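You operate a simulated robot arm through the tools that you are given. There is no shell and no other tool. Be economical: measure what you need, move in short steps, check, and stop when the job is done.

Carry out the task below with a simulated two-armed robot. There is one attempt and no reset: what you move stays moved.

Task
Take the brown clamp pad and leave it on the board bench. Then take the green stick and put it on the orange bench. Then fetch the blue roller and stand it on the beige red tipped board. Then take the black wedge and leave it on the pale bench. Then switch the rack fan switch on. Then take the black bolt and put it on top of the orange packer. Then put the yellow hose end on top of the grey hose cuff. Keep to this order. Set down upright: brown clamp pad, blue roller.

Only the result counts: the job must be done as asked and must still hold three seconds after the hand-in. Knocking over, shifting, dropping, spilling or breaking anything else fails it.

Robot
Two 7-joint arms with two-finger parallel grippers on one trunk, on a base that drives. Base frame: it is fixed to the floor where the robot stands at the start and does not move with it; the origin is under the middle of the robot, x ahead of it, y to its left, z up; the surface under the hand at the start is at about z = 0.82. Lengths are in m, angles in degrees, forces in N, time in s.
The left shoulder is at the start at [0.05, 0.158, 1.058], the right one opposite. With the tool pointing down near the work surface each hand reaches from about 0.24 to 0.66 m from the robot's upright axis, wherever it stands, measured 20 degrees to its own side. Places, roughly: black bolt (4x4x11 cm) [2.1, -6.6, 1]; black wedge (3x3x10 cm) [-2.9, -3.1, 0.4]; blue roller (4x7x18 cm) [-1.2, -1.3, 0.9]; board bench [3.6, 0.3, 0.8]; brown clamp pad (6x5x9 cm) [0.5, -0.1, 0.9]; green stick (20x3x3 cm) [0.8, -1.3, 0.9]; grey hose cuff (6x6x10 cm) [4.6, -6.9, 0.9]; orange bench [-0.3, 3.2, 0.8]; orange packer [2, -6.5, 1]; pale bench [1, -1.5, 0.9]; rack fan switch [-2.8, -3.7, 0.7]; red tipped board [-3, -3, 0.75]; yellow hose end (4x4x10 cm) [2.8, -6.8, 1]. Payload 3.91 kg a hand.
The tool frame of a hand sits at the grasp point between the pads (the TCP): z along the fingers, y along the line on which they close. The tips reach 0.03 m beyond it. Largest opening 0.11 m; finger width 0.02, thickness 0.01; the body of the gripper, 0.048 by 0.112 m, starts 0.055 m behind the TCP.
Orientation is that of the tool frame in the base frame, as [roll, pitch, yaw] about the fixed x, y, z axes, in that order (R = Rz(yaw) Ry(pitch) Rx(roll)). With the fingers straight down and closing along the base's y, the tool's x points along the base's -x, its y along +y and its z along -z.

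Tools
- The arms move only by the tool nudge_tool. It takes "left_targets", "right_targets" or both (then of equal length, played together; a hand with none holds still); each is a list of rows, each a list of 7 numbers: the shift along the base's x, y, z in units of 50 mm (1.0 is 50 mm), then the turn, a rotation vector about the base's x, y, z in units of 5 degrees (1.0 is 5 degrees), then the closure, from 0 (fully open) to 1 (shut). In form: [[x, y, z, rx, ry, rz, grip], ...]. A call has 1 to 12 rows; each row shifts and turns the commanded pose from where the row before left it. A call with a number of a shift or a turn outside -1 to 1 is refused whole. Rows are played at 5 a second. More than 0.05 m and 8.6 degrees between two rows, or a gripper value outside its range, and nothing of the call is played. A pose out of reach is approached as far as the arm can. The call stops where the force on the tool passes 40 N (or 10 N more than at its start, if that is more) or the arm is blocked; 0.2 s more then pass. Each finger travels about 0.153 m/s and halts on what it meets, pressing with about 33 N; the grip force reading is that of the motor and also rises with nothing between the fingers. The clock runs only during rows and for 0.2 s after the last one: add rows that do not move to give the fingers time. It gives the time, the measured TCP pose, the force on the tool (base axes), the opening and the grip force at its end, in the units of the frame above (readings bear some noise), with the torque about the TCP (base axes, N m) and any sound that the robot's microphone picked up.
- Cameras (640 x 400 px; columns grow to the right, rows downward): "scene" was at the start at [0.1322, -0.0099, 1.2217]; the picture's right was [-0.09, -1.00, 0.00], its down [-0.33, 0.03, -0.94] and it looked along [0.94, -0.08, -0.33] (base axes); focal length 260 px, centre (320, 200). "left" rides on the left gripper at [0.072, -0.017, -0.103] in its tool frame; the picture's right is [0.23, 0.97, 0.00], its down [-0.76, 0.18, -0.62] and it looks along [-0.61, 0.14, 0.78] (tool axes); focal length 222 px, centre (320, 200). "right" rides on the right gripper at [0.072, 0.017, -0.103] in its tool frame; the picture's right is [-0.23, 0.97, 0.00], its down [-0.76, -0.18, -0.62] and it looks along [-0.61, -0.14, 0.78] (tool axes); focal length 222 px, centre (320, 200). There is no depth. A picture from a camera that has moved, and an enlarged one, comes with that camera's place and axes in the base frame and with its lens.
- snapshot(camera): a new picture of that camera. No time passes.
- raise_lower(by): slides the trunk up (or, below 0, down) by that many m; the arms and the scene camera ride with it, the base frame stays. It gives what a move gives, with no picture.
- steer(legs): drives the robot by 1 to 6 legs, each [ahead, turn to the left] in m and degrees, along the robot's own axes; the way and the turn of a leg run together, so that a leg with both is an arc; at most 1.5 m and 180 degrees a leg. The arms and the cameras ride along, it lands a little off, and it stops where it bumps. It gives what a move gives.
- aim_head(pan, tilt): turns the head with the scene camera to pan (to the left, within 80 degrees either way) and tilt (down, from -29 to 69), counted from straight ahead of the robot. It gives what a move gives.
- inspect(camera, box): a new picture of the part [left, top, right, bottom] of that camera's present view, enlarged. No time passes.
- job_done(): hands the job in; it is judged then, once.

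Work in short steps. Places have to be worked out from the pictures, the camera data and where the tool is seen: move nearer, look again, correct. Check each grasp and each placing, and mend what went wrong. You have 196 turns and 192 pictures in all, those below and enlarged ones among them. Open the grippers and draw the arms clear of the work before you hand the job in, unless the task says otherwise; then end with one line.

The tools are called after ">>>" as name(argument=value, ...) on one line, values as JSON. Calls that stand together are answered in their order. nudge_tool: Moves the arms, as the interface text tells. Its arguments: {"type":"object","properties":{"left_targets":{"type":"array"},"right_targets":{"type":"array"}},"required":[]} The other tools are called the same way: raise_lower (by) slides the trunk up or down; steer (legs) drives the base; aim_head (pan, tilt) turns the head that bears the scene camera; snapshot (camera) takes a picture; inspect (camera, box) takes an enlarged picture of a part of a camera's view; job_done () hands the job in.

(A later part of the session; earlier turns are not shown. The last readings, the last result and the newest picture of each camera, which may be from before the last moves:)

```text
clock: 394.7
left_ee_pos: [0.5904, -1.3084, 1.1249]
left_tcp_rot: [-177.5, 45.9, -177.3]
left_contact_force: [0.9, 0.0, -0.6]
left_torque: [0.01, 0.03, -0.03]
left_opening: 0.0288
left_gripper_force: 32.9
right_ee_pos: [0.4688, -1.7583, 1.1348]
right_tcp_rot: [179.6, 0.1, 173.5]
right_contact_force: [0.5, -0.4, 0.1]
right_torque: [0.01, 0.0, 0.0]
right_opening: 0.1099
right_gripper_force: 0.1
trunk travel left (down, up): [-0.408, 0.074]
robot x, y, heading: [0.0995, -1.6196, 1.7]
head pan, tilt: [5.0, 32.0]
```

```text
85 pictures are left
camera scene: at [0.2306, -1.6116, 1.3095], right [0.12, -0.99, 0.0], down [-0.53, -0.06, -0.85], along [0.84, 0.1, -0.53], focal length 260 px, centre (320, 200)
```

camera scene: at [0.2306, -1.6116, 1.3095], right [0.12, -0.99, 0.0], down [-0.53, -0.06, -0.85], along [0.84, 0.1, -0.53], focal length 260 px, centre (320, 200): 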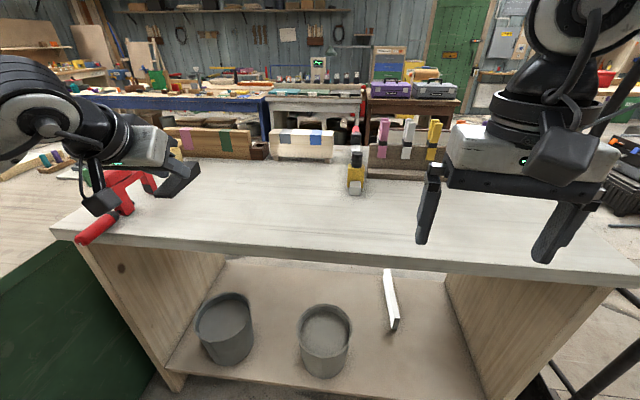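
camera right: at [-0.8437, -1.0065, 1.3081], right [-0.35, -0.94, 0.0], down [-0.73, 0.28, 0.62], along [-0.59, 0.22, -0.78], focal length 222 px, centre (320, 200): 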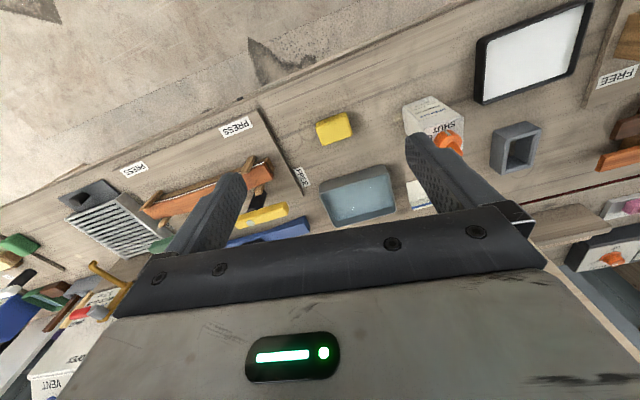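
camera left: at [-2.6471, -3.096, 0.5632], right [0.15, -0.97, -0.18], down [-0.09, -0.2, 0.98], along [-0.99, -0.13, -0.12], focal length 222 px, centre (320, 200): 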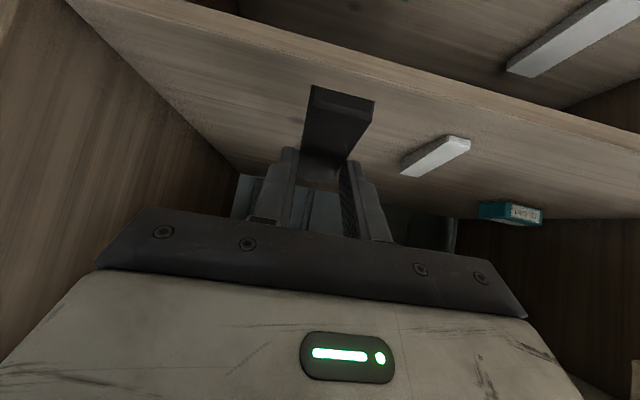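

The bench centre is clear. I'll drive 0.15 m closer and bring the wedge over about (0.84, -1.4).

>>> steer(legs=[[0.15, 0]])

>>> nudge_tool(left_targets=[[0.5, -0.5, 0, 0, 0, 0, 1], [0.5, -0.5, 0, 0, 0, 0, 1], [0.5, -0.5, 0, 0, 0, 0, 1], [0.5, -0.4, 0, 0, 0, 0, 1], [0, 0, -0.8, 0, 0, 0, 1], [0, 0, -0.8, 0, 0, 0, 1], [0, 0, -0.8, 0, 0, 0, 1], [0, 0, 0, 0, 0, 0, 1]])

>>> snapshot(camera="scene")

```text
clock: 396.1
left_ee_pos: [0.7404, -1.3028, 1.1241]
left_tcp_rot: [-177.3, 45.9, -177.1]
left_contact_force: [0.6, 0.2, 0.7]
left_torque: [0.01, 0.03, 0.0]
left_opening: 0.0287
left_gripper_force: 33.5
right_ee_pos: [0.6188, -1.7515, 1.136]
right_tcp_rot: [179.5, 0.1, 173.7]
right_contact_force: [0.1, 0.1, 0.2]
right_torque: [0.05, 0.03, -0.02]
right_opening: 0.11
right_gripper_force: 0.1
trunk travel left (down, up): [-0.408, 0.074]
robot x, y, heading: [0.2495, -1.6184, 2.1]
head pan, tilt: [5.0, 32.0]
```

```text
clock: 397.9
left_ee_pos: [0.8413, -1.3989, 1.0052]
left_tcp_rot: [-177.3, 45.9, -177.1]
left_contact_force: [-0.1, -0.6, -0.1]
left_torque: [-0.02, -0.01, 0.03]
left_opening: 0.0287
left_gripper_force: 33.1
right_ee_pos: [0.6194, -1.7527, 1.136]
right_tcp_rot: [179.5, 0.2, 173.5]
right_contact_force: [0.5, 0.0, -0.5]
right_torque: [-0.01, 0.01, 0.01]
right_opening: 0.1101
right_gripper_force: 0.0
trunk travel left (down, up): [-0.408, 0.074]
robot x, y, heading: [0.2518, -1.6168, 1.9]
head pan, tilt: [5.0, 32.0]
```

```text
84 pictures are left
camera scene: at [0.3813, -1.6065, 1.3095], right [0.12, -0.99, 0.0], down [-0.53, -0.06, -0.85], along [0.84, 0.1, -0.53], focal length 260 px, centre (320, 200)
```

scene: 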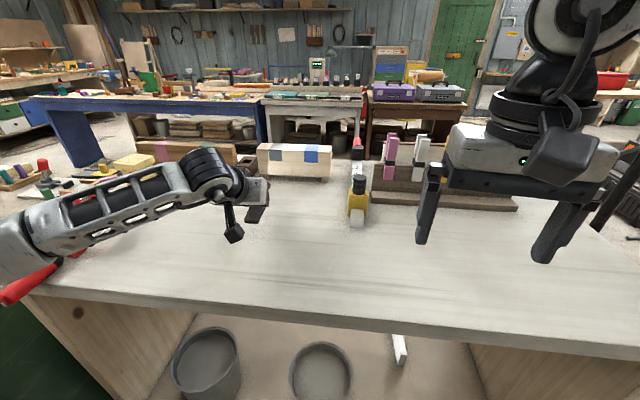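

The forearm may pass near the red clamp, so I'll look to the left before lowering further.

>>> aim_head(pan=45, tilt=35)

>>> snapshot(camera="scene")

```text
clock: 399.0
left_ee_pos: [0.8419, -1.3992, 1.0058]
left_tcp_rot: [-177.4, 45.9, -177.3]
left_contact_force: [0.9, -0.1, -1.0]
left_torque: [0.03, -0.02, 0.01]
left_opening: 0.0284
left_gripper_force: 32.9
right_ee_pos: [0.6197, -1.7523, 1.1352]
right_tcp_rot: [179.5, 0.1, 173.6]
right_contact_force: [0.1, -0.2, 0.9]
right_torque: [-0.03, -0.02, -0.01]
right_opening: 0.1102
right_gripper_force: 0.2
trunk travel left (down, up): [-0.408, 0.074]
robot x, y, heading: [0.2525, -1.6172, 1.8]
head pan, tilt: [45.0, 35.0]
```

```text
83 pictures are left
camera scene: at [0.3526, -1.553, 1.3049], right [0.73, -0.68, 0.0], down [-0.39, -0.42, -0.82], along [0.56, 0.6, -0.57], focal length 260 px, centre (320, 200)
```

scene: 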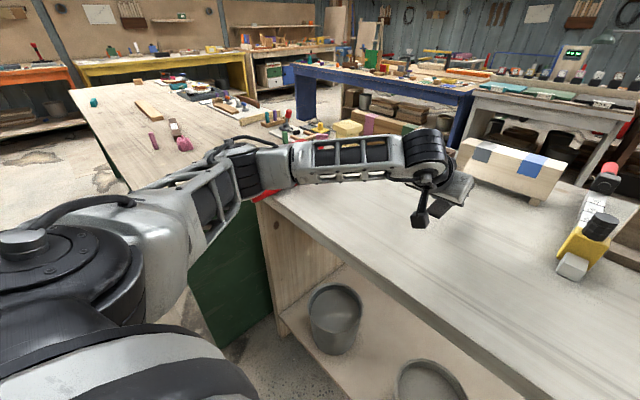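

The elbow is at about (0.51, -1.22, 1.12), clear of the clamp. I'll lower the wedge to the bench in fine steps.

>>> nudge_tool(left_targets=[[0, 0, -0.5, 0, 0, 0, 1], [0, 0, -0.3, 0, 0, 0, 1], [0, 0, 0, 0, 0, 0, 1]])

>>> nudge_tool(left_targets=[[0, 0, -0.1, 0, 0, 0, 1], [0, 0, -0.1, 0, 0, 0, 1], [0, 0, -0.1, 0, 0, 0, 1]])

>>> aim_head(pan=20, tilt=38)

>>> inspect(camera="scene", box=[200, 100, 400, 260])

>>> snapshot(camera="left")

```text
clock: 399.8
left_ee_pos: [0.84, -1.3984, 0.9633]
left_tcp_rot: [-177.5, 45.9, -177.3]
left_contact_force: [-0.9, -0.4, -0.3]
left_torque: [0.02, 0.01, 0.03]
left_opening: 0.0285
left_gripper_force: 32.9
right_ee_pos: [0.6189, -1.7512, 1.1346]
right_tcp_rot: [179.4, 0.2, 173.6]
right_contact_force: [0.2, -0.1, 0.0]
right_torque: [0.02, 0.01, 0.0]
right_opening: 0.1099
right_gripper_force: 0.0
trunk travel left (down, up): [-0.408, 0.074]
robot x, y, heading: [0.2584, -1.614, 2.2]
head pan, tilt: [45.0, 35.0]
```

```text
clock: 400.6
left_ee_pos: [0.8417, -1.3997, 0.96]
left_tcp_rot: [-177.1, 47.1, -177.1]
left_contact_force: [-4.4, 3.4, 32.4]
left_torque: [0.16, -0.11, 0.02]
left_opening: 0.0288
left_gripper_force: 33.5
right_ee_pos: [0.6161, -1.7524, 1.137]
right_tcp_rot: [179.4, 0.5, 173.7]
right_contact_force: [0.1, 0.1, 0.3]
right_torque: [-0.01, 0.0, -0.03]
right_opening: 0.1098
right_gripper_force: 0.0
trunk travel left (down, up): [-0.408, 0.074]
robot x, y, heading: [0.257, -1.6143, 2.1]
head pan, tilt: [45.0, 35.0]
```

```text
clock: 401.5
left_ee_pos: [0.8409, -1.3992, 0.9609]
left_tcp_rot: [-177.2, 47.1, -177.0]
left_contact_force: [-4.1, 2.1, 32.9]
left_torque: [0.08, -0.47, 0.03]
left_opening: 0.0286
left_gripper_force: 33.0
right_ee_pos: [0.6156, -1.7525, 1.1364]
right_tcp_rot: [179.4, 0.2, 173.5]
right_contact_force: [0.1, 0.1, 0.2]
right_torque: [0.01, 0.01, 0.02]
right_opening: 0.1097
right_gripper_force: 0.1
trunk travel left (down, up): [-0.408, 0.074]
robot x, y, heading: [0.2514, -1.6182, 2.1]
head pan, tilt: [20.0, 38.0]
```

```text
2.50 times, centred on (300, 180) of scene
camera zoom: at [0.3687, -1.5859, 1.3008], right [0.37, -0.93, 0.0], down [-0.57, -0.23, -0.79], along [0.73, 0.3, -0.61], focal length 650 px, centre (370, 250)
```

zoom: 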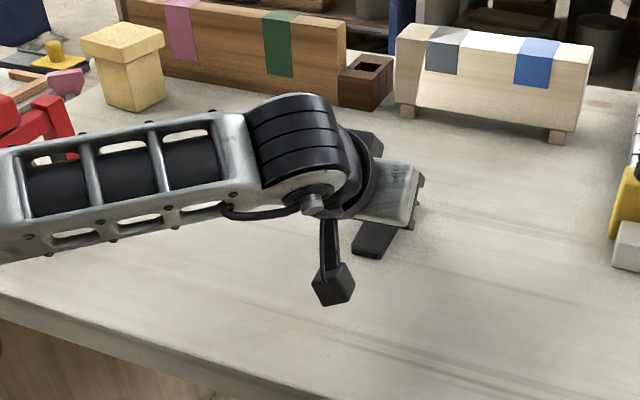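

```text
81 pictures are left
camera left: at [0.7155, -1.4172, 0.9765], right [-0.17, 0.96, -0.2], down [0.06, 0.21, 0.98], along [0.98, 0.15, -0.09], focal length 222 px, centre (320, 200)
```

left: 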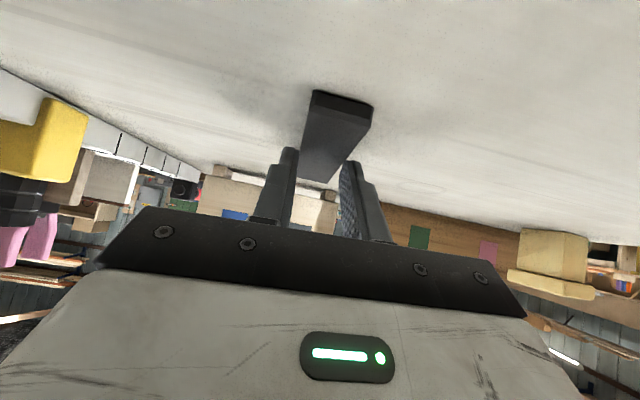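

It's down on the bench (32 N). I'll relieve the pressure, open and withdraw up and back.

>>> nudge_tool(left_targets=[[0, 0, 0.2, 0, 0, 0, 1], [0, 0, 0, 0, 0, 0, 0.7], [0, 0, 0, 0, 0, 0, 0.45], [0, 0, 0, 0, 0, 0, 0.45], [-0.3, 0, 0.5, 0, 0, 0, 0.4], [-0.5, 0, 0.7, 0, 0, 0, 0], [-0.5, 0, 0.7, 0, 0, 0, 0], [-0.5, 0, 0.7, 0, 0, 0, 0]])

>>> snapshot(camera="scene")

```text
clock: 403.3
left_ee_pos: [0.7502, -1.3964, 1.0916]
left_tcp_rot: [-177.4, 45.8, -177.2]
left_contact_force: [-0.9, 0.3, 0.1]
left_torque: [-0.02, 0.01, 0.0]
left_opening: 0.1102
left_gripper_force: 0.0
right_ee_pos: [0.6182, -1.7515, 1.1345]
right_tcp_rot: [179.5, 0.2, 173.6]
right_contact_force: [0.7, -0.4, 0.0]
right_torque: [0.01, -0.03, 0.02]
right_opening: 0.1102
right_gripper_force: 0.1
trunk travel left (down, up): [-0.408, 0.074]
robot x, y, heading: [0.2546, -1.617, 1.9]
head pan, tilt: [20.0, 38.0]
```

```text
80 pictures are left
camera scene: at [0.372, -1.5851, 1.3003], right [0.37, -0.93, 0.0], down [-0.57, -0.23, -0.79], along [0.73, 0.29, -0.62], focal length 260 px, centre (320, 200)
```

scene: 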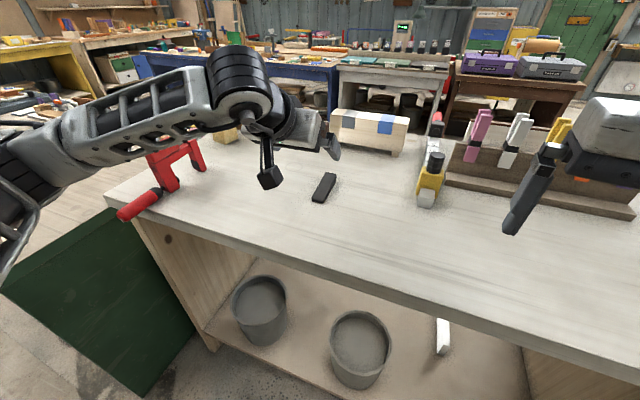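

The wedge is on the pale bench. Next is the fan switch: I'll raise the left hand, back out, and return to the rack by the same path.

>>> nudge_tool(left_targets=[[-0.5, 0, 0.7, 0, 0, 0, 0], [-0.3, 0, 0.6, 0, 0, 0, 0]])

>>> steer(legs=[[-0.45, 0], [0, -92], [0.9, 0], [0, -79], [1.45, 0]])

>>> aim_head(pan=20, tilt=25)

>>> snapshot(camera="scene")

```text
clock: 403.9
left_ee_pos: [0.7106, -1.3974, 1.1557]
left_tcp_rot: [-177.4, 45.8, -177.4]
left_contact_force: [-0.1, -0.6, -0.7]
left_torque: [-0.04, -0.01, -0.02]
left_opening: 0.1097
left_gripper_force: 0.1
right_ee_pos: [0.6176, -1.7527, 1.134]
right_tcp_rot: [179.5, 0.1, 173.7]
right_contact_force: [-0.2, -0.2, 0.5]
right_torque: [-0.02, 0.0, 0.0]
right_opening: 0.1098
right_gripper_force: 0.1
trunk travel left (down, up): [-0.408, 0.074]
robot x, y, heading: [0.2564, -1.6135, 2.0]
head pan, tilt: [20.0, 38.0]
```

```text
clock: 425.3
left_ee_pos: [-2.0954, -3.0533, 1.1559]
left_tcp_rot: [-177.4, 45.8, 9.4]
left_contact_force: [-0.1, 0.4, 0.0]
left_torque: [0.02, 0.03, 0.02]
left_opening: 0.11
left_gripper_force: 0.1
right_ee_pos: [-2.0445, -2.6886, 1.1351]
right_tcp_rot: [179.7, 0.1, 0.3]
right_contact_force: [0.7, 0.0, -0.5]
right_torque: [0.01, -0.02, 0.0]
right_opening: 0.11
right_gripper_force: 0.1
trunk travel left (down, up): [-0.408, 0.074]
robot x, y, heading: [-1.6643, -2.7801, -171.5]
head pan, tilt: [20.0, 38.0]
```

```text
clock: 426.1
left_ee_pos: [-2.0962, -3.053, 1.1553]
left_tcp_rot: [-177.5, 45.9, 9.5]
left_contact_force: [-0.1, -0.3, 0.2]
left_torque: [-0.02, 0.01, -0.03]
left_opening: 0.1098
left_gripper_force: 0.1
right_ee_pos: [-2.044, -2.6896, 1.1349]
right_tcp_rot: [179.5, 0.1, 0.2]
right_contact_force: [0.2, -0.5, -0.2]
right_torque: [0.01, 0.02, 0.0]
right_opening: 0.1099
right_gripper_force: 0.0
trunk travel left (down, up): [-0.408, 0.074]
robot x, y, heading: [-1.6646, -2.7845, -171.3]
head pan, tilt: [20.0, 25.0]
```

```text
79 pictures are left
camera scene: at [-1.7863, -2.8335, 1.3206], right [-0.48, 0.88, 0.0], down [0.37, 0.2, -0.91], along [-0.8, -0.43, -0.42], focal length 260 px, centre (320, 200)
```

scene: 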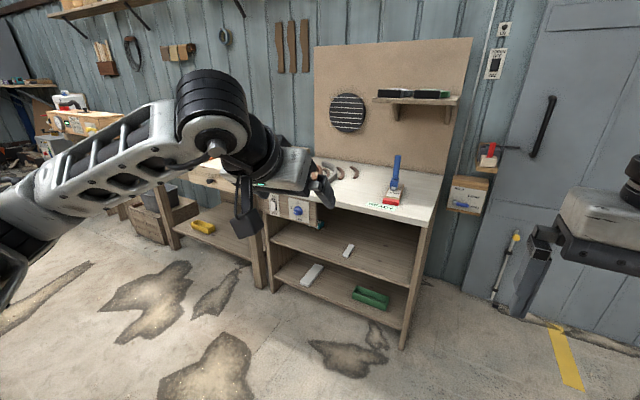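

The switch is at about (-2.785, -3.666, 0.69). I'll drive in front of it, with the robot at (-2.1, -3.45) facing the rack.

>>> steer(legs=[[0, 48], [0.8, 0], [0, -57]])

>>> raise_lower(by=-0.3)

>>> aim_head(pan=15, tilt=25)

>>> snapshot(camera="scene")

```text
clock: 435.1
left_ee_pos: [-2.5761, -3.6363, 1.1568]
left_tcp_rot: [-177.4, 45.9, -0.8]
left_contact_force: [0.2, 0.2, -0.3]
left_torque: [-0.01, 0.03, 0.0]
left_opening: 0.1101
left_gripper_force: 0.0
right_ee_pos: [-2.4619, -3.287, 1.1348]
right_tcp_rot: [179.5, 0.1, -9.9]
right_contact_force: [0.4, 0.9, 0.2]
right_torque: [0.0, -0.03, 0.01]
right_opening: 0.1097
right_gripper_force: 0.1
trunk travel left (down, up): [-0.408, 0.074]
robot x, y, heading: [-2.104, -3.4386, 178.4]
head pan, tilt: [20.0, 25.0]
```

```text
clock: 438.1
left_ee_pos: [-2.5755, -3.6352, 0.8545]
left_tcp_rot: [-177.4, 45.9, -0.7]
left_contact_force: [0.7, 0.6, 0.0]
left_torque: [0.0, 0.02, -0.01]
left_opening: 0.11
left_gripper_force: 0.1
right_ee_pos: [-2.4617, -3.2865, 0.8349]
right_tcp_rot: [179.6, 0.1, -9.9]
right_contact_force: [0.4, -1.0, 0.2]
right_torque: [0.0, 0.03, 0.0]
right_opening: 0.1101
right_gripper_force: 0.0
trunk travel left (down, up): [-0.108, 0.374]
robot x, y, heading: [-2.1085, -3.4471, 178.4]
head pan, tilt: [20.0, 25.0]
```

```text
clock: 438.7
left_ee_pos: [-2.576, -3.6358, 0.8564]
left_tcp_rot: [-177.4, 45.9, -0.6]
left_contact_force: [0.0, -0.1, 0.3]
left_torque: [-0.01, -0.01, 0.01]
left_opening: 0.1099
left_gripper_force: 0.0
right_ee_pos: [-2.4614, -3.2872, 0.8347]
right_tcp_rot: [179.5, 0.1, -9.9]
right_contact_force: [-0.2, 0.1, -0.4]
right_torque: [-0.03, 0.01, 0.0]
right_opening: 0.1097
right_gripper_force: 0.0
trunk travel left (down, up): [-0.108, 0.374]
robot x, y, heading: [-2.1044, -3.4463, 178.8]
head pan, tilt: [15.0, 25.0]
```

```text
78 pictures are left
camera scene: at [-2.2353, -3.4673, 1.0206], right [-0.23, 0.97, 0.0], down [0.41, 0.1, -0.91], along [-0.88, -0.21, -0.42], focal length 260 px, centre (320, 200)
```

scene: 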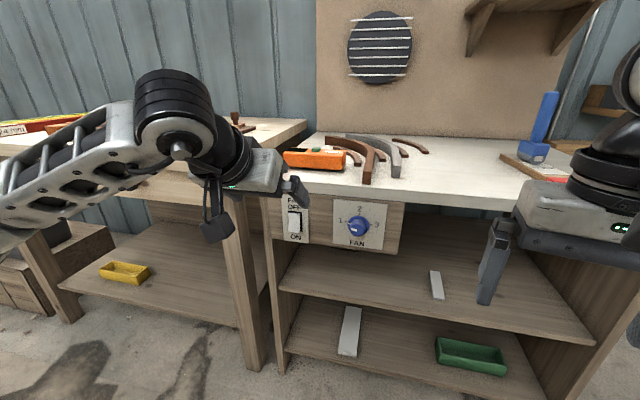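

Let me zoom on the switch.

>>> inspect(camera="scene", box=[260, 180, 380, 260])

```text
5.00 times, centred on (320, 220) of scene
camera zoom: at [-2.2353, -3.4673, 1.0206], right [-0.23, 0.97, 0.0], down [0.41, 0.1, -0.91], along [-0.88, -0.21, -0.42], focal length 1299 px, centre (320, 100)
```

zoom: 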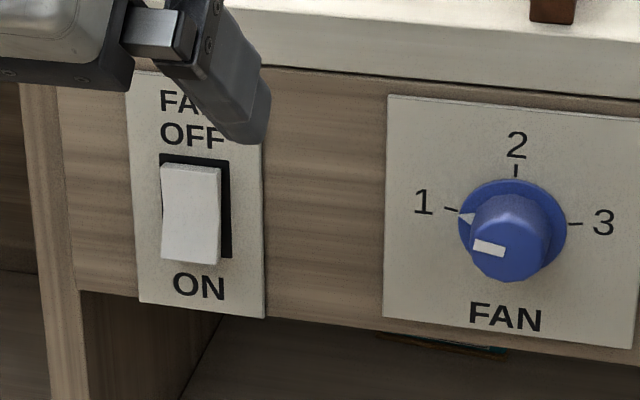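

The rocker is in the OFF position with its lower half at about (-2.775, -3.664, 0.675). I'll close the left hand, pitch it to horizontal, and line it up with the lower half.

>>> steer(legs=[[-0.12, 0]])

>>> nudge_tool(left_targets=[[-0.2, 0, -0.5, 0, 1, 0, 1], [-0.2, 0, -0.5, 0, 1, 0, 1], [-0.2, 0, -0.5, 0, 1, 0, 1], [-0.2, 0, -0.5, 0, 1, 0, 1], [-0.2, -0.1, -0.5, 0, 1, 0, 1], [-0.2, -0.2, -0.5, 0, 1, 0, 1], [-0.2, -0.2, -0.4, 0, 1, 0, 1], [-0.2, 0, -0.2, 0, 1, 0, 1], [0, 0, 0, 0, 0, 0, 1]])

>>> snapshot(camera="scene")

>>> snapshot(camera="left")

```text
clock: 440.0
left_ee_pos: [-2.46, -3.6388, 0.8566]
left_tcp_rot: [-177.4, 45.9, -0.7]
left_contact_force: [0.5, -0.3, -1.4]
left_torque: [-0.03, -0.01, 0.02]
left_opening: 0.1099
left_gripper_force: 0.1
right_ee_pos: [-2.346, -3.2907, 0.8359]
right_tcp_rot: [179.5, 0.2, -10.0]
right_contact_force: [-0.4, 0.1, 0.3]
right_torque: [-0.01, -0.03, 0.03]
right_opening: 0.1103
right_gripper_force: 0.1
trunk travel left (down, up): [-0.108, 0.374]
robot x, y, heading: [-1.99, -3.4514, 178.3]
head pan, tilt: [15.0, 25.0]
```

```text
clock: 442.0
left_ee_pos: [-2.5063, -3.643, 0.7525]
left_tcp_rot: [-177.1, 67.2, -1.9]
left_contact_force: [0.3, -0.2, -0.5]
left_torque: [-0.03, 0.0, 0.02]
left_opening: 0.0001
left_gripper_force: 33.0
left hand out of reach, approached as far as the arm can: row 5, 6, 7, 8
right_ee_pos: [-2.3452, -3.2901, 0.8348]
right_tcp_rot: [179.6, 0.1, -9.9]
right_contact_force: [0.0, 0.4, 0.1]
right_torque: [0.03, 0.04, -0.01]
right_opening: 0.1101
right_gripper_force: 0.0
trunk travel left (down, up): [-0.108, 0.374]
robot x, y, heading: [-1.9857, -3.4492, 178.2]
head pan, tilt: [15.0, 25.0]
```

```text
76 pictures are left
camera scene: at [-2.1186, -3.4702, 1.0206], right [-0.23, 0.97, 0.0], down [0.41, 0.1, -0.91], along [-0.88, -0.21, -0.42], focal length 260 px, centre (320, 200)
```

scene: 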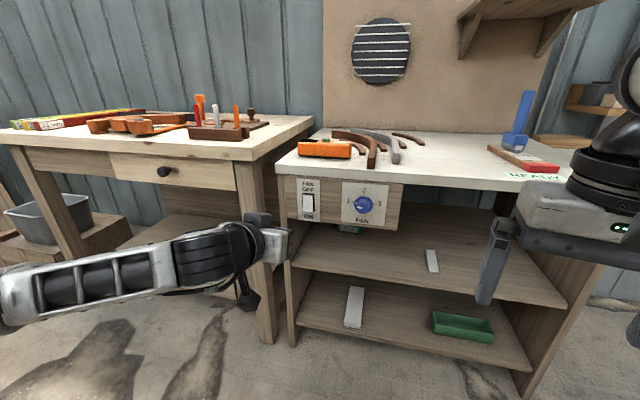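

```text
75 pictures are left
camera left: at [-2.3828, -3.6369, 0.7254], right [0.01, -0.97, -0.23], down [0.26, -0.22, 0.94], along [-0.96, -0.07, 0.26], focal length 222 px, centre (320, 200)
```

left: 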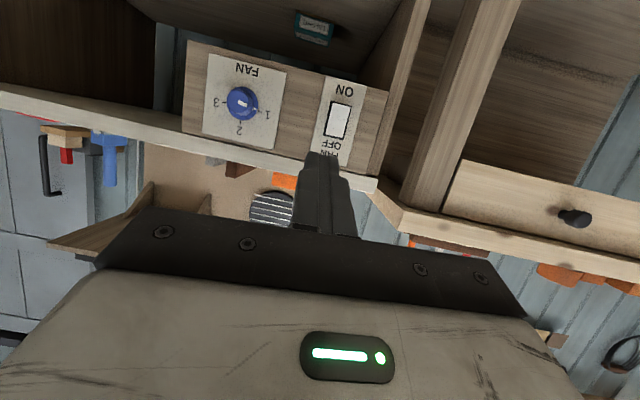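

Pitch 67° is good enough for a push. I'll drive forward 0.12 m, then align the fingertip height and lateral position.

>>> steer(legs=[[0.12, 0]])

>>> nudge_tool(left_targets=[[0, -0.2, -0.6, 0, 0, 0, 1], [0, -0.2, -0.6, 0, 0, 0, 1], [-0.5, 0, 0, 0, 0, 0, 1], [0, 0, 0, 0, 0, 0, 1]])

>>> snapshot(camera="left")

>>> snapshot(camera="scene")

```text
clock: 443.2
left_ee_pos: [-2.6242, -3.6427, 0.7524]
left_tcp_rot: [-177.1, 67.2, -1.9]
left_contact_force: [0.9, 1.0, 0.2]
left_torque: [-0.05, -0.02, 0.03]
left_opening: 0.0
left_gripper_force: 33.3
right_ee_pos: [-2.4657, -3.2872, 0.8343]
right_tcp_rot: [179.4, 0.1, -9.8]
right_contact_force: [0.6, 0.1, 0.1]
right_torque: [0.02, -0.01, 0.05]
right_opening: 0.1097
right_gripper_force: 0.0
trunk travel left (down, up): [-0.108, 0.374]
robot x, y, heading: [-2.1059, -3.4411, 178.7]
head pan, tilt: [15.0, 25.0]
```

```text
clock: 444.2
left_ee_pos: [-2.6528, -3.6442, 0.7462]
left_tcp_rot: [-177.0, 67.3, -1.9]
left_contact_force: [0.1, 0.4, -0.1]
left_torque: [0.04, 0.0, 0.0]
left_opening: 0.0001
left_gripper_force: 33.0
left hand out of reach, approached as far as the arm can: row 1, 2
right_ee_pos: [-2.4669, -3.2894, 0.8345]
right_tcp_rot: [179.5, 0.1, -9.8]
right_contact_force: [-0.2, -0.5, -0.6]
right_torque: [0.0, 0.03, -0.01]
right_opening: 0.1099
right_gripper_force: 0.1
trunk travel left (down, up): [-0.108, 0.374]
robot x, y, heading: [-2.1102, -3.4453, 178.5]
head pan, tilt: [15.0, 25.0]
```

```text
74 pictures are left
camera left: at [-2.5283, -3.637, 0.718], right [0.01, -0.97, -0.23], down [0.26, -0.22, 0.94], along [-0.96, -0.07, 0.26], focal length 222 px, centre (320, 200)
```

left: 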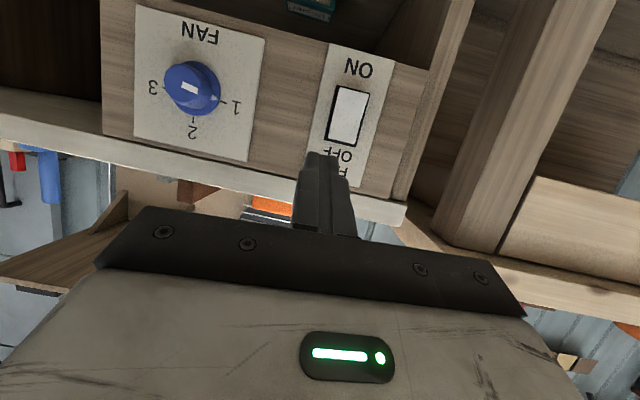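

```text
73 pictures are left
camera scene: at [-2.239, -3.4672, 1.0206], right [-0.23, 0.97, 0.0], down [0.41, 0.1, -0.91], along [-0.88, -0.21, -0.42], focal length 260 px, centre (320, 200)
```

scene: 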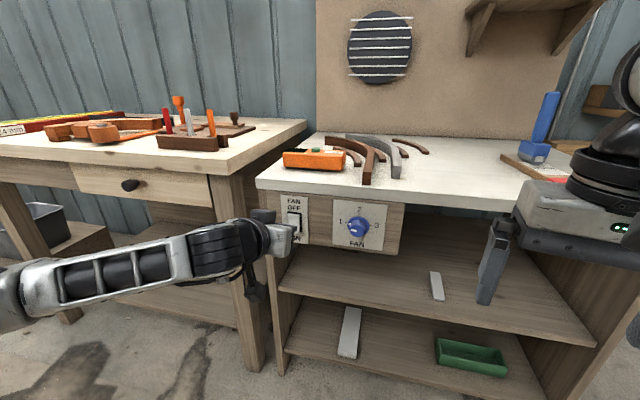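

I'll lower with the trunk by 6 cm and shift sideways 2 cm.

>>> raise_lower(by=-0.06)

>>> nudge_tool(left_targets=[[-0.5, -0.4, 0, 0, 0, 0, 1], [-0.3, 0, 0, 0, 0, 0, 1], [0, 0, 0, 0, 0, 0, 1]])

>>> snapshot(camera="left")

>>> inspect(camera="scene", box=[220, 170, 380, 280])

```text
clock: 445.2
left_ee_pos: [-2.6521, -3.6436, 0.6865]
left_tcp_rot: [-177.0, 67.2, -1.9]
left_contact_force: [0.2, 0.8, 0.4]
left_torque: [-0.02, 0.0, 0.01]
left_opening: 0.0
left_gripper_force: 33.1
right_ee_pos: [-2.4661, -3.287, 0.7765]
right_tcp_rot: [179.5, 0.0, -9.8]
right_contact_force: [-0.3, 0.3, 0.7]
right_torque: [0.01, 0.02, 0.0]
right_opening: 0.1103
right_gripper_force: 0.0
trunk travel left (down, up): [-0.048, 0.434]
robot x, y, heading: [-2.1085, -3.4446, 178.4]
head pan, tilt: [15.0, 25.0]
```

```text
clock: 446.0
left_ee_pos: [-2.6917, -3.6665, 0.6865]
left_tcp_rot: [-177.1, 67.4, -1.9]
left_contact_force: [-0.7, -0.7, 0.2]
left_torque: [0.01, 0.03, -0.02]
left_opening: 0.0001
left_gripper_force: 33.1
right_ee_pos: [-2.4659, -3.2879, 0.7743]
right_tcp_rot: [179.5, 0.0, -9.8]
right_contact_force: [1.0, 0.0, 0.2]
right_torque: [-0.01, 0.03, 0.01]
right_opening: 0.1101
right_gripper_force: 0.1
trunk travel left (down, up): [-0.048, 0.434]
robot x, y, heading: [-2.1101, -3.4435, 178.7]
head pan, tilt: [15.0, 25.0]
```

```text
72 pictures are left
camera left: at [-2.568, -3.6576, 0.6596], right [0.01, -0.97, -0.23], down [0.27, -0.22, 0.94], along [-0.96, -0.07, 0.26], focal length 222 px, centre (320, 200)
```

left: 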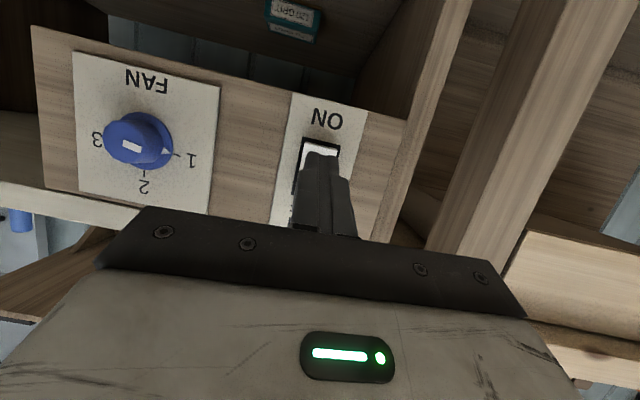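

```text
3.64 times, centred on (300, 225) of scene
camera zoom: at [-2.239, -3.4672, 0.9606], right [-0.23, 0.97, 0.0], down [0.41, 0.1, -0.91], along [-0.88, -0.21, -0.42], focal length 945 px, centre (393, 109)
```

zoom: 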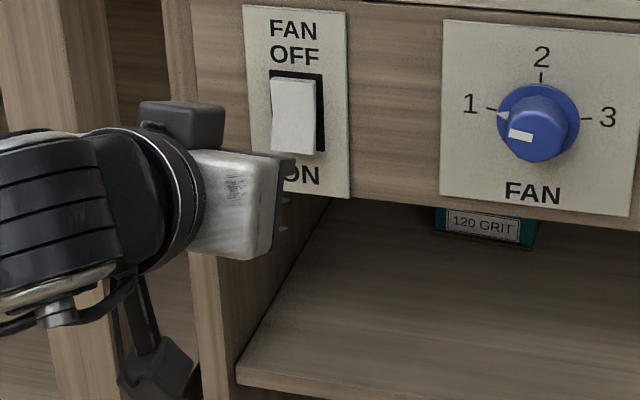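

The fingertips are aligned with the rocker's lower end. I'll push forward in small steps.

>>> nudge_tool(left_targets=[[-0.4, 0, 0, 0, 0, 0, 1], [-0.3, 0, 0, 0, 0, 0, 1], [-0.2, 0, 0, 0, 0, 0, 1], [-0.2, 0, 0, 0, 0, 0, 1], [0, 0, 0, 0, 0, 0, 1]])

>>> inspect(camera="scene", box=[220, 170, 380, 280])

```text
clock: 447.0
left_ee_pos: [-2.7394, -3.6647, 0.6847]
left_tcp_rot: [-177.0, 66.9, -1.8]
left_contact_force: [15.6, -2.3, 5.4]
left_torque: [-0.03, 0.06, 0.12]
left_opening: 0.0001
left_gripper_force: 32.8
right_ee_pos: [-2.4648, -3.2877, 0.7752]
right_tcp_rot: [179.5, 0.3, -9.7]
right_contact_force: [0.7, 0.3, 0.2]
right_torque: [0.03, -0.02, 0.01]
right_opening: 0.1101
right_gripper_force: 0.0
trunk travel left (down, up): [-0.048, 0.434]
robot x, y, heading: [-2.1078, -3.4419, 178.5]
head pan, tilt: [15.0, 25.0]
heard: click
stopped in row 4 (left hand): the force on the tool passed its limit at 56 N (the readings are from after the stop); the commanded pose is now the measured one
```

```text
3.64 times, centred on (300, 225) of scene
camera zoom: at [-2.2373, -3.4676, 0.9609], right [-0.24, 0.97, 0.0], down [0.41, 0.1, -0.91], along [-0.88, -0.21, -0.42], focal length 945 px, centre (393, 109)
```

zoom: 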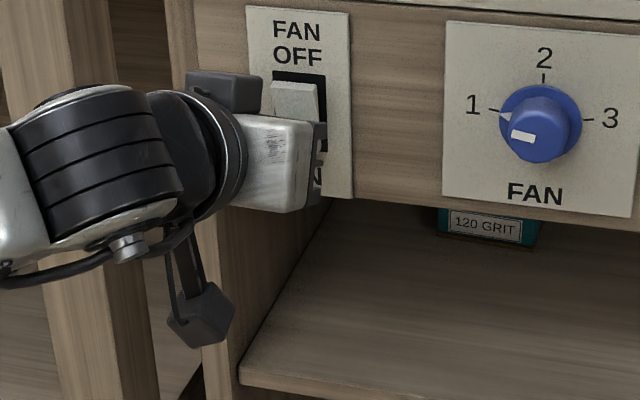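

There was a click and the rocker flipped, with its top now protruding. I'll withdraw straight back and confirm.

>>> nudge_tool(left_targets=[[0.6, 0, 0, 0, 0, 0, 1], [0.9, 0, 0, 0, 0, 0, 1], [0.9, 0, 0, 0, 0, 0, 1]])

>>> steer(legs=[[-0.3, 0]])

>>> inspect(camera="scene", box=[240, 150, 400, 260])

```text
clock: 447.8
left_ee_pos: [-2.6217, -3.6627, 0.6819]
left_tcp_rot: [-177.0, 66.8, -1.8]
left_contact_force: [-0.5, -0.9, 0.2]
left_torque: [0.03, 0.0, 0.01]
left_opening: 0.0
left_gripper_force: 32.9
right_ee_pos: [-2.4656, -3.2891, 0.7749]
right_tcp_rot: [179.5, 0.1, -9.7]
right_contact_force: [0.4, 0.5, -1.0]
right_torque: [-0.03, -0.01, 0.02]
right_opening: 0.1099
right_gripper_force: 0.0
trunk travel left (down, up): [-0.048, 0.434]
robot x, y, heading: [-2.1075, -3.4467, 178.7]
head pan, tilt: [15.0, 25.0]
```

```text
clock: 449.8
left_ee_pos: [-2.3305, -3.6712, 0.6817]
left_tcp_rot: [-177.0, 66.7, -2.0]
left_contact_force: [1.0, 0.8, 0.3]
left_torque: [0.01, 0.01, 0.04]
left_opening: 0.0
left_gripper_force: 33.1
right_ee_pos: [-2.172, -3.2941, 0.7744]
right_tcp_rot: [179.5, 0.0, -9.9]
right_contact_force: [0.6, 0.5, 0.1]
right_torque: [0.01, -0.02, 0.01]
right_opening: 0.11
right_gripper_force: 0.1
trunk travel left (down, up): [-0.048, 0.434]
robot x, y, heading: [-1.817, -3.4497, 178.4]
head pan, tilt: [15.0, 25.0]
```

```text
3.64 times, centred on (320, 205) of scene
camera zoom: at [-1.9453, -3.4744, 0.9606], right [-0.23, 0.97, 0.0], down [0.41, 0.1, -0.91], along [-0.88, -0.21, -0.42], focal length 945 px, centre (320, 182)
```

zoom: 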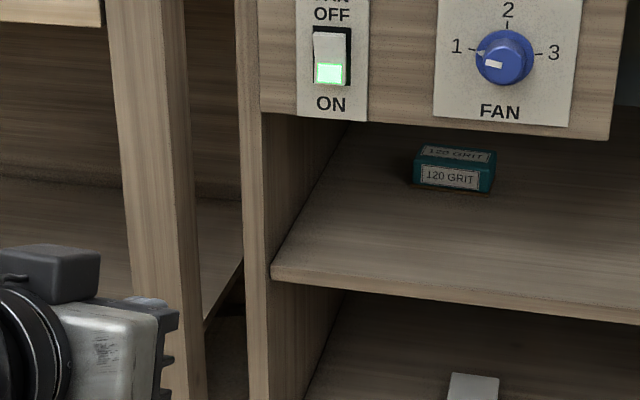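

The switch shows green ON. Now for the far area: I'll raise the trunk and return the left hand to pointing down.

>>> raise_lower(by=0.4)

>>> nudge_tool(left_targets=[[0, 0, 0, 0, -1, 0, 1], [0, 0, 0, 0, -1, 0, 1], [0, 0, 0.3, 0, -1, 0, 1], [0, 0, 0.3, 0, -1, 0, 1], [0, 0.2, 0.3, 0, -1, 0, 0.5], [0, 0.2, 0, 0, -1, 0, 0], [0, 0.2, 0, 0, -1, 0, 0], [0, 0, 0, 0, -1, 0, 0], [0.3, 0, 0, 0, -1, 0, 0], [0.3, 0, 0, 0, -1, 0, 0], [0.3, 0, 0, 0, -1, 0, 0], [0.3, 0, 0, 0, -1, 0, 0]])

>>> aim_head(pan=-75, tilt=20)

>>> snapshot(camera="scene")

>>> aim_head(pan=75, tilt=15)

>>> snapshot(camera="scene")

```text
clock: 453.6
left_ee_pos: [-2.3293, -3.6689, 1.0817]
left_tcp_rot: [-177.0, 66.7, -2.1]
left_contact_force: [0.2, 0.1, 0.6]
left_torque: [-0.01, -0.01, 0.03]
left_opening: 0.0
left_gripper_force: 32.9
right_ee_pos: [-2.1715, -3.2947, 1.1759]
right_tcp_rot: [179.6, 0.1, -9.9]
right_contact_force: [-0.2, 0.0, 0.0]
right_torque: [0.05, 0.02, 0.01]
right_opening: 0.11
right_gripper_force: 0.0
trunk travel left (down, up): [-0.448, 0.034]
robot x, y, heading: [-1.8189, -3.4528, 178.5]
head pan, tilt: [15.0, 25.0]
```

```text
clock: 456.2
left_ee_pos: [-2.2694, -3.6409, 1.1258]
left_tcp_rot: [-175.3, 6.5, -0.7]
left_contact_force: [-0.2, -0.2, -0.5]
left_torque: [0.0, 0.0, 0.01]
left_opening: 0.1101
left_gripper_force: 0.2
right_ee_pos: [-2.1714, -3.2943, 1.1748]
right_tcp_rot: [179.5, 0.1, -9.9]
right_contact_force: [-0.3, 0.0, 0.2]
right_torque: [0.03, 0.02, 0.0]
right_opening: 0.11
right_gripper_force: 0.1
trunk travel left (down, up): [-0.448, 0.034]
robot x, y, heading: [-1.815, -3.4516, 178.7]
head pan, tilt: [15.0, 25.0]
```

```text
clock: 457.9
left_ee_pos: [-2.2699, -3.6398, 1.1253]
left_tcp_rot: [-175.4, 6.7, -0.9]
left_contact_force: [0.4, 0.3, -0.1]
left_torque: [0.04, 0.0, 0.0]
left_opening: 0.1102
left_gripper_force: 0.1
right_ee_pos: [-2.1723, -3.294, 1.1758]
right_tcp_rot: [179.5, 0.2, -9.8]
right_contact_force: [0.8, -1.2, -0.1]
right_torque: [-0.02, 0.02, 0.0]
right_opening: 0.11
right_gripper_force: 0.1
trunk travel left (down, up): [-0.448, 0.034]
robot x, y, heading: [-1.8138, -3.4515, 178.6]
head pan, tilt: [-75.0, 20.0]
```

```text
68 pictures are left
camera scene: at [-1.8775, -3.3623, 1.3687], right [0.97, 0.23, 0.0], down [0.08, -0.33, -0.94], along [-0.22, 0.91, -0.34], focal length 260 px, centre (320, 200)
```

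scene: 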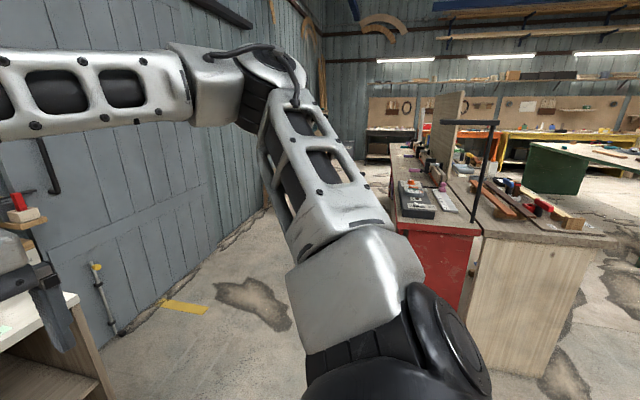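

```text
clock: 460.2
left_ee_pos: [-2.2697, -3.6403, 1.1263]
left_tcp_rot: [-175.2, 6.8, -0.8]
left_contact_force: [0.3, 0.1, -0.3]
left_torque: [-0.02, 0.01, -0.01]
left_opening: 0.1101
left_gripper_force: 0.0
right_ee_pos: [-2.1714, -3.2938, 1.1738]
right_tcp_rot: [179.5, 0.1, -9.8]
right_contact_force: [-0.9, -0.7, -0.4]
right_torque: [-0.01, -0.01, 0.0]
right_opening: 0.1097
right_gripper_force: 0.1
trunk travel left (down, up): [-0.448, 0.034]
robot x, y, heading: [-1.8135, -3.4489, 178.3]
head pan, tilt: [75.0, 15.0]
```

```text
67 pictures are left
camera scene: at [-1.8822, -3.5424, 1.3769], right [-0.96, 0.28, 0.0], down [0.07, 0.25, -0.97], along [-0.27, -0.93, -0.26], focal length 260 px, centre (320, 200)
```

scene: 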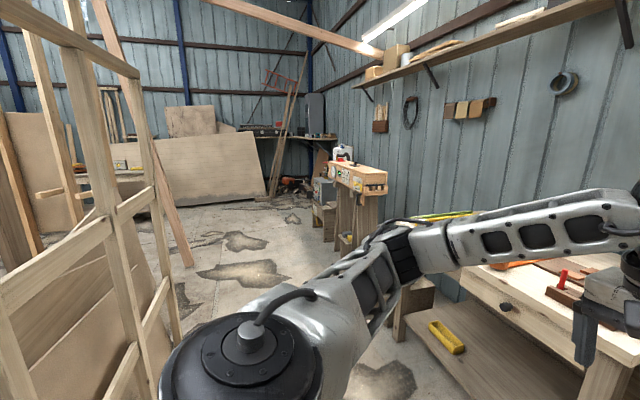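

The west passage looks blocked by stacked boards and frames. I'll go back east via the aisle entry and look southeast from there.

>>> steer(legs=[[0, -109], [0.65, 0], [0, -57], [1.4, 0], [0, -30]])

>>> aim_head(pan=0, tilt=12)

>>> snapshot(camera="scene")

>>> aim_head(pan=-50, tilt=12)

>>> snapshot(camera="scene")

```text
clock: 479.1
left_ee_pos: [0.3164, -2.6706, 1.1263]
left_tcp_rot: [-175.3, 6.8, 156.9]
left_contact_force: [-0.4, -0.3, 0.3]
left_torque: [0.01, -0.02, 0.01]
left_opening: 0.11
left_gripper_force: 0.0
right_ee_pos: [0.0952, -2.9532, 1.1748]
right_tcp_rot: [179.5, 0.1, 147.8]
right_contact_force: [-0.2, -0.4, 0.3]
right_torque: [0.05, -0.01, 0.01]
right_opening: 0.1098
right_gripper_force: 0.0
trunk travel left (down, up): [-0.448, 0.034]
robot x, y, heading: [-0.1712, -2.6677, -23.4]
head pan, tilt: [75.0, 15.0]
```

```text
clock: 480.6
left_ee_pos: [0.3163, -2.6692, 1.1254]
left_tcp_rot: [-175.4, 6.7, 156.9]
left_contact_force: [0.6, 1.5, -0.2]
left_torque: [-0.02, 0.03, -0.02]
left_opening: 0.1101
left_gripper_force: 0.0
right_ee_pos: [0.0951, -2.9534, 1.1752]
right_tcp_rot: [179.4, 0.1, 147.8]
right_contact_force: [-0.1, 0.0, 0.0]
right_torque: [0.03, -0.03, -0.03]
right_opening: 0.1099
right_gripper_force: 0.1
trunk travel left (down, up): [-0.448, 0.034]
robot x, y, heading: [-0.1774, -2.672, -23.9]
head pan, tilt: [0.0, 12.0]
```

```text
66 pictures are left
camera scene: at [-0.0537, -2.7267, 1.3817], right [-0.4, -0.92, 0.0], down [-0.19, 0.08, -0.98], along [0.9, -0.39, -0.21], focal length 260 px, centre (320, 200)
```

scene: 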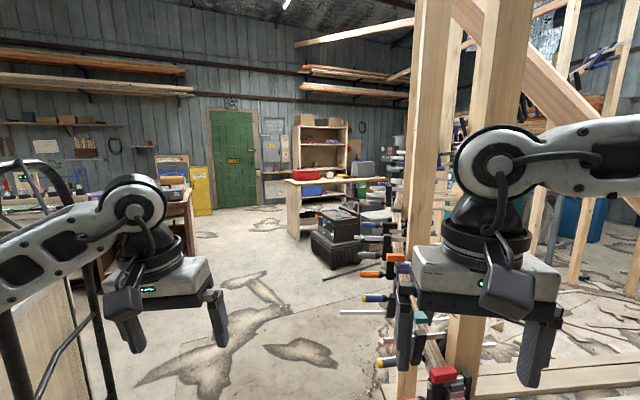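

```text
clock: 481.8
left_ee_pos: [0.3163, -2.67, 1.1253]
left_tcp_rot: [-175.3, 6.7, 156.8]
left_contact_force: [0.4, 0.4, 0.2]
left_torque: [0.0, 0.01, -0.04]
left_opening: 0.1098
left_gripper_force: 0.1
right_ee_pos: [0.0952, -2.9535, 1.1745]
right_tcp_rot: [179.5, 0.1, 147.8]
right_contact_force: [-0.1, 0.0, 0.5]
right_torque: [0.0, 0.01, -0.02]
right_opening: 0.1099
right_gripper_force: 0.1
trunk travel left (down, up): [-0.448, 0.034]
robot x, y, heading: [-0.1721, -2.6693, -23.8]
head pan, tilt: [-50.0, 12.0]
```

```text
65 pictures are left
camera scene: at [-0.113, -2.7786, 1.3817], right [-0.96, -0.28, 0.0], down [-0.06, 0.2, -0.98], along [0.27, -0.94, -0.21], focal length 260 px, centre (320, 200)
```

scene: 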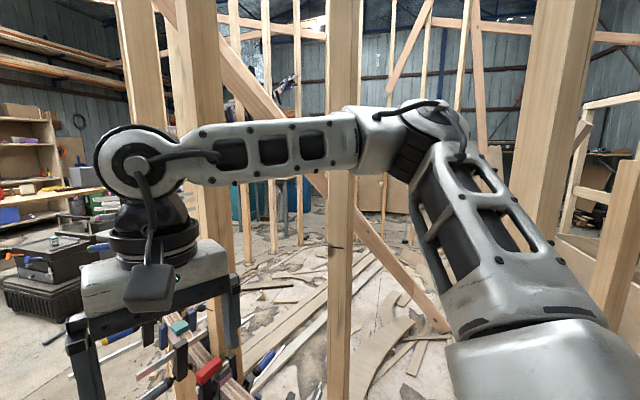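

The gap here between the hand cart (0.9, -2.25) and the clamped timber frame is too tight for the arms. I'll take the long way: north up this aisle, around the home bench, and south down the x≈2.05 aisle.

>>> steer(legs=[[-0.2, 0], [0, 115], [1.5, 0], [1.5, 0], [1.4, 0]])

```text
clock: 508.3
left_ee_pos: [-0.3716, 2.1607, 1.1263]
left_tcp_rot: [-175.3, 6.5, -92.3]
left_contact_force: [0.4, -0.4, 0.3]
left_torque: [0.01, 0.02, 0.04]
left_opening: 0.11
left_gripper_force: 0.0
right_ee_pos: [-0.0295, 2.0541, 1.1742]
right_tcp_rot: [179.4, 0.1, -101.4]
right_contact_force: [-0.4, 0.0, -0.1]
right_torque: [0.0, 0.03, 0.0]
right_opening: 0.11
right_gripper_force: 0.0
trunk travel left (down, up): [-0.448, 0.034]
robot x, y, heading: [-0.1903, 1.6995, 86.9]
head pan, tilt: [-50.0, 12.0]
```

On track. I'll continue to the corridor, east, then south down the x≈2.05 aisle.

>>> steer(legs=[[0.45, 0], [0, -87], [1.1, 0], [1.1, 0], [0, -90], [1.4, 0]])

>>> aim_head(pan=0, tilt=15)

>>> snapshot(camera="scene")

```text
clock: 535.6
left_ee_pos: [2.2904, 0.2618, 1.1274]
left_tcp_rot: [-175.4, 6.6, 92.8]
left_contact_force: [-0.3, -0.1, -0.6]
left_torque: [0.01, 0.02, 0.0]
left_opening: 0.11
left_gripper_force: 0.1
right_ee_pos: [1.9396, 0.3389, 1.1751]
right_tcp_rot: [179.5, 0.0, 83.6]
right_contact_force: [0.2, 0.0, -0.7]
right_torque: [0.01, -0.02, 0.0]
right_opening: 0.11
right_gripper_force: 0.1
trunk travel left (down, up): [-0.448, 0.034]
robot x, y, heading: [2.0774, 0.7084, -87.8]
head pan, tilt: [-50.0, 12.0]
```

```text
clock: 536.8
left_ee_pos: [2.2901, 0.2631, 1.1264]
left_tcp_rot: [-175.3, 6.8, 92.8]
left_contact_force: [-0.2, -0.7, -0.1]
left_torque: [0.02, 0.01, 0.0]
left_opening: 0.1102
left_gripper_force: 0.0
right_ee_pos: [1.939, 0.3388, 1.1746]
right_tcp_rot: [179.6, 0.2, 83.7]
right_contact_force: [0.2, 0.4, 0.3]
right_torque: [0.02, 0.0, 0.01]
right_opening: 0.1101
right_gripper_force: 0.0
trunk travel left (down, up): [-0.448, 0.034]
robot x, y, heading: [2.0734, 0.7049, -88.0]
head pan, tilt: [0.0, 15.0]
```

```text
64 pictures are left
camera scene: at [2.0787, 0.5697, 1.3769], right [-1.0, -0.04, 0.0], down [-0.01, 0.26, -0.97], along [0.03, -0.97, -0.26], focal length 260 px, centre (320, 200)
```

scene: 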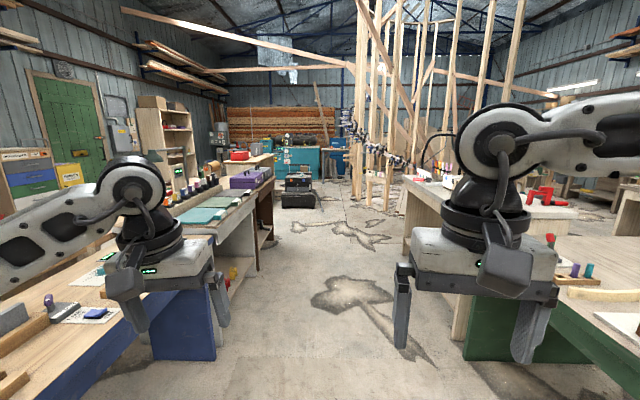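

The aisle south is clear. I'll drive to y≈-2.3 and look again at the crates and frame.

>>> steer(legs=[[1.5, -1], [1.4, -1]])

>>> aim_head(pan=0, tilt=20)

>>> snapshot(camera="scene")

```text
clock: 550.8
left_ee_pos: [2.3576, -2.6519, 1.1262]
left_tcp_rot: [-175.3, 6.7, 91.2]
left_contact_force: [0.4, 0.5, -0.6]
left_torque: [0.0, 0.01, 0.02]
left_opening: 0.11
left_gripper_force: 0.0
right_ee_pos: [2.0081, -2.5679, 1.1753]
right_tcp_rot: [179.6, 0.2, 82.2]
right_contact_force: [-0.4, 0.5, 0.7]
right_torque: [0.02, 0.01, 0.01]
right_opening: 0.1101
right_gripper_force: 0.1
trunk travel left (down, up): [-0.448, 0.034]
robot x, y, heading: [2.1522, -2.2015, -89.4]
head pan, tilt: [0.0, 15.0]
```

```text
clock: 551.5
left_ee_pos: [2.3559, -2.6523, 1.1268]
left_tcp_rot: [-175.4, 6.6, 91.3]
left_contact_force: [-0.4, -0.5, -0.1]
left_torque: [0.01, 0.03, 0.0]
left_opening: 0.1102
left_gripper_force: 0.1
right_ee_pos: [2.0077, -2.5664, 1.175]
right_tcp_rot: [179.5, 0.1, 82.3]
right_contact_force: [-0.7, 0.1, -0.3]
right_torque: [0.0, 0.03, 0.01]
right_opening: 0.1098
right_gripper_force: 0.1
trunk travel left (down, up): [-0.448, 0.034]
robot x, y, heading: [2.1532, -2.2049, -89.3]
head pan, tilt: [0.0, 20.0]
```

```text
63 pictures are left
camera scene: at [2.1532, -2.3399, 1.3687], right [-1.0, -0.01, 0.0], down [0.0, 0.34, -0.94], along [0.01, -0.94, -0.34], focal length 260 px, centre (320, 200)
```

scene: 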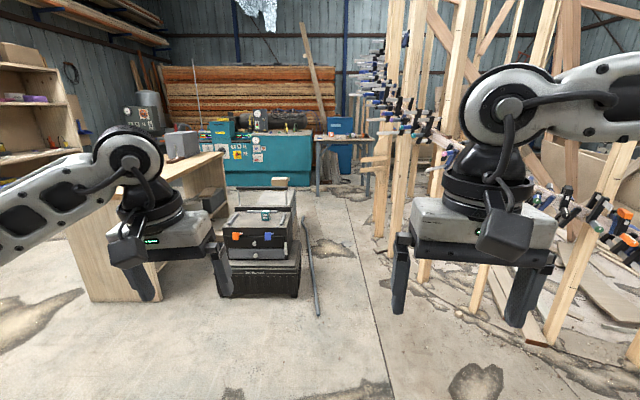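

The lane right of the crates is narrow for my elbows. I'll look left for an eastern route around the table.

>>> aim_head(pan=45, tilt=20)

>>> snapshot(camera="scene")

```text
clock: 552.6
left_ee_pos: [2.3567, -2.6518, 1.1262]
left_tcp_rot: [-175.3, 6.7, 91.3]
left_contact_force: [-0.1, 0.8, 0.8]
left_torque: [-0.06, -0.03, 0.01]
left_opening: 0.1101
left_gripper_force: 0.0
right_ee_pos: [2.0087, -2.5674, 1.1743]
right_tcp_rot: [179.6, 0.2, 82.2]
right_contact_force: [-0.3, 0.0, 0.3]
right_torque: [-0.02, -0.01, 0.0]
right_opening: 0.1099
right_gripper_force: 0.1
trunk travel left (down, up): [-0.448, 0.034]
robot x, y, heading: [2.1519, -2.2042, -89.3]
head pan, tilt: [45.0, 20.0]
```

```text
62 pictures are left
camera scene: at [2.2187, -2.312, 1.3687], right [-0.7, -0.71, 0.0], down [-0.24, 0.24, -0.94], along [0.67, -0.66, -0.34], focal length 260 px, centre (320, 200)
```

scene: 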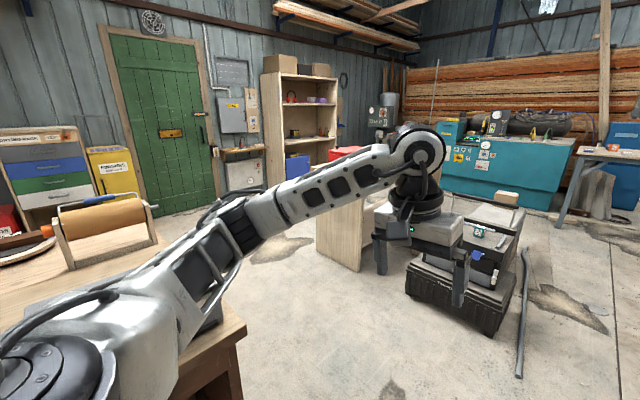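

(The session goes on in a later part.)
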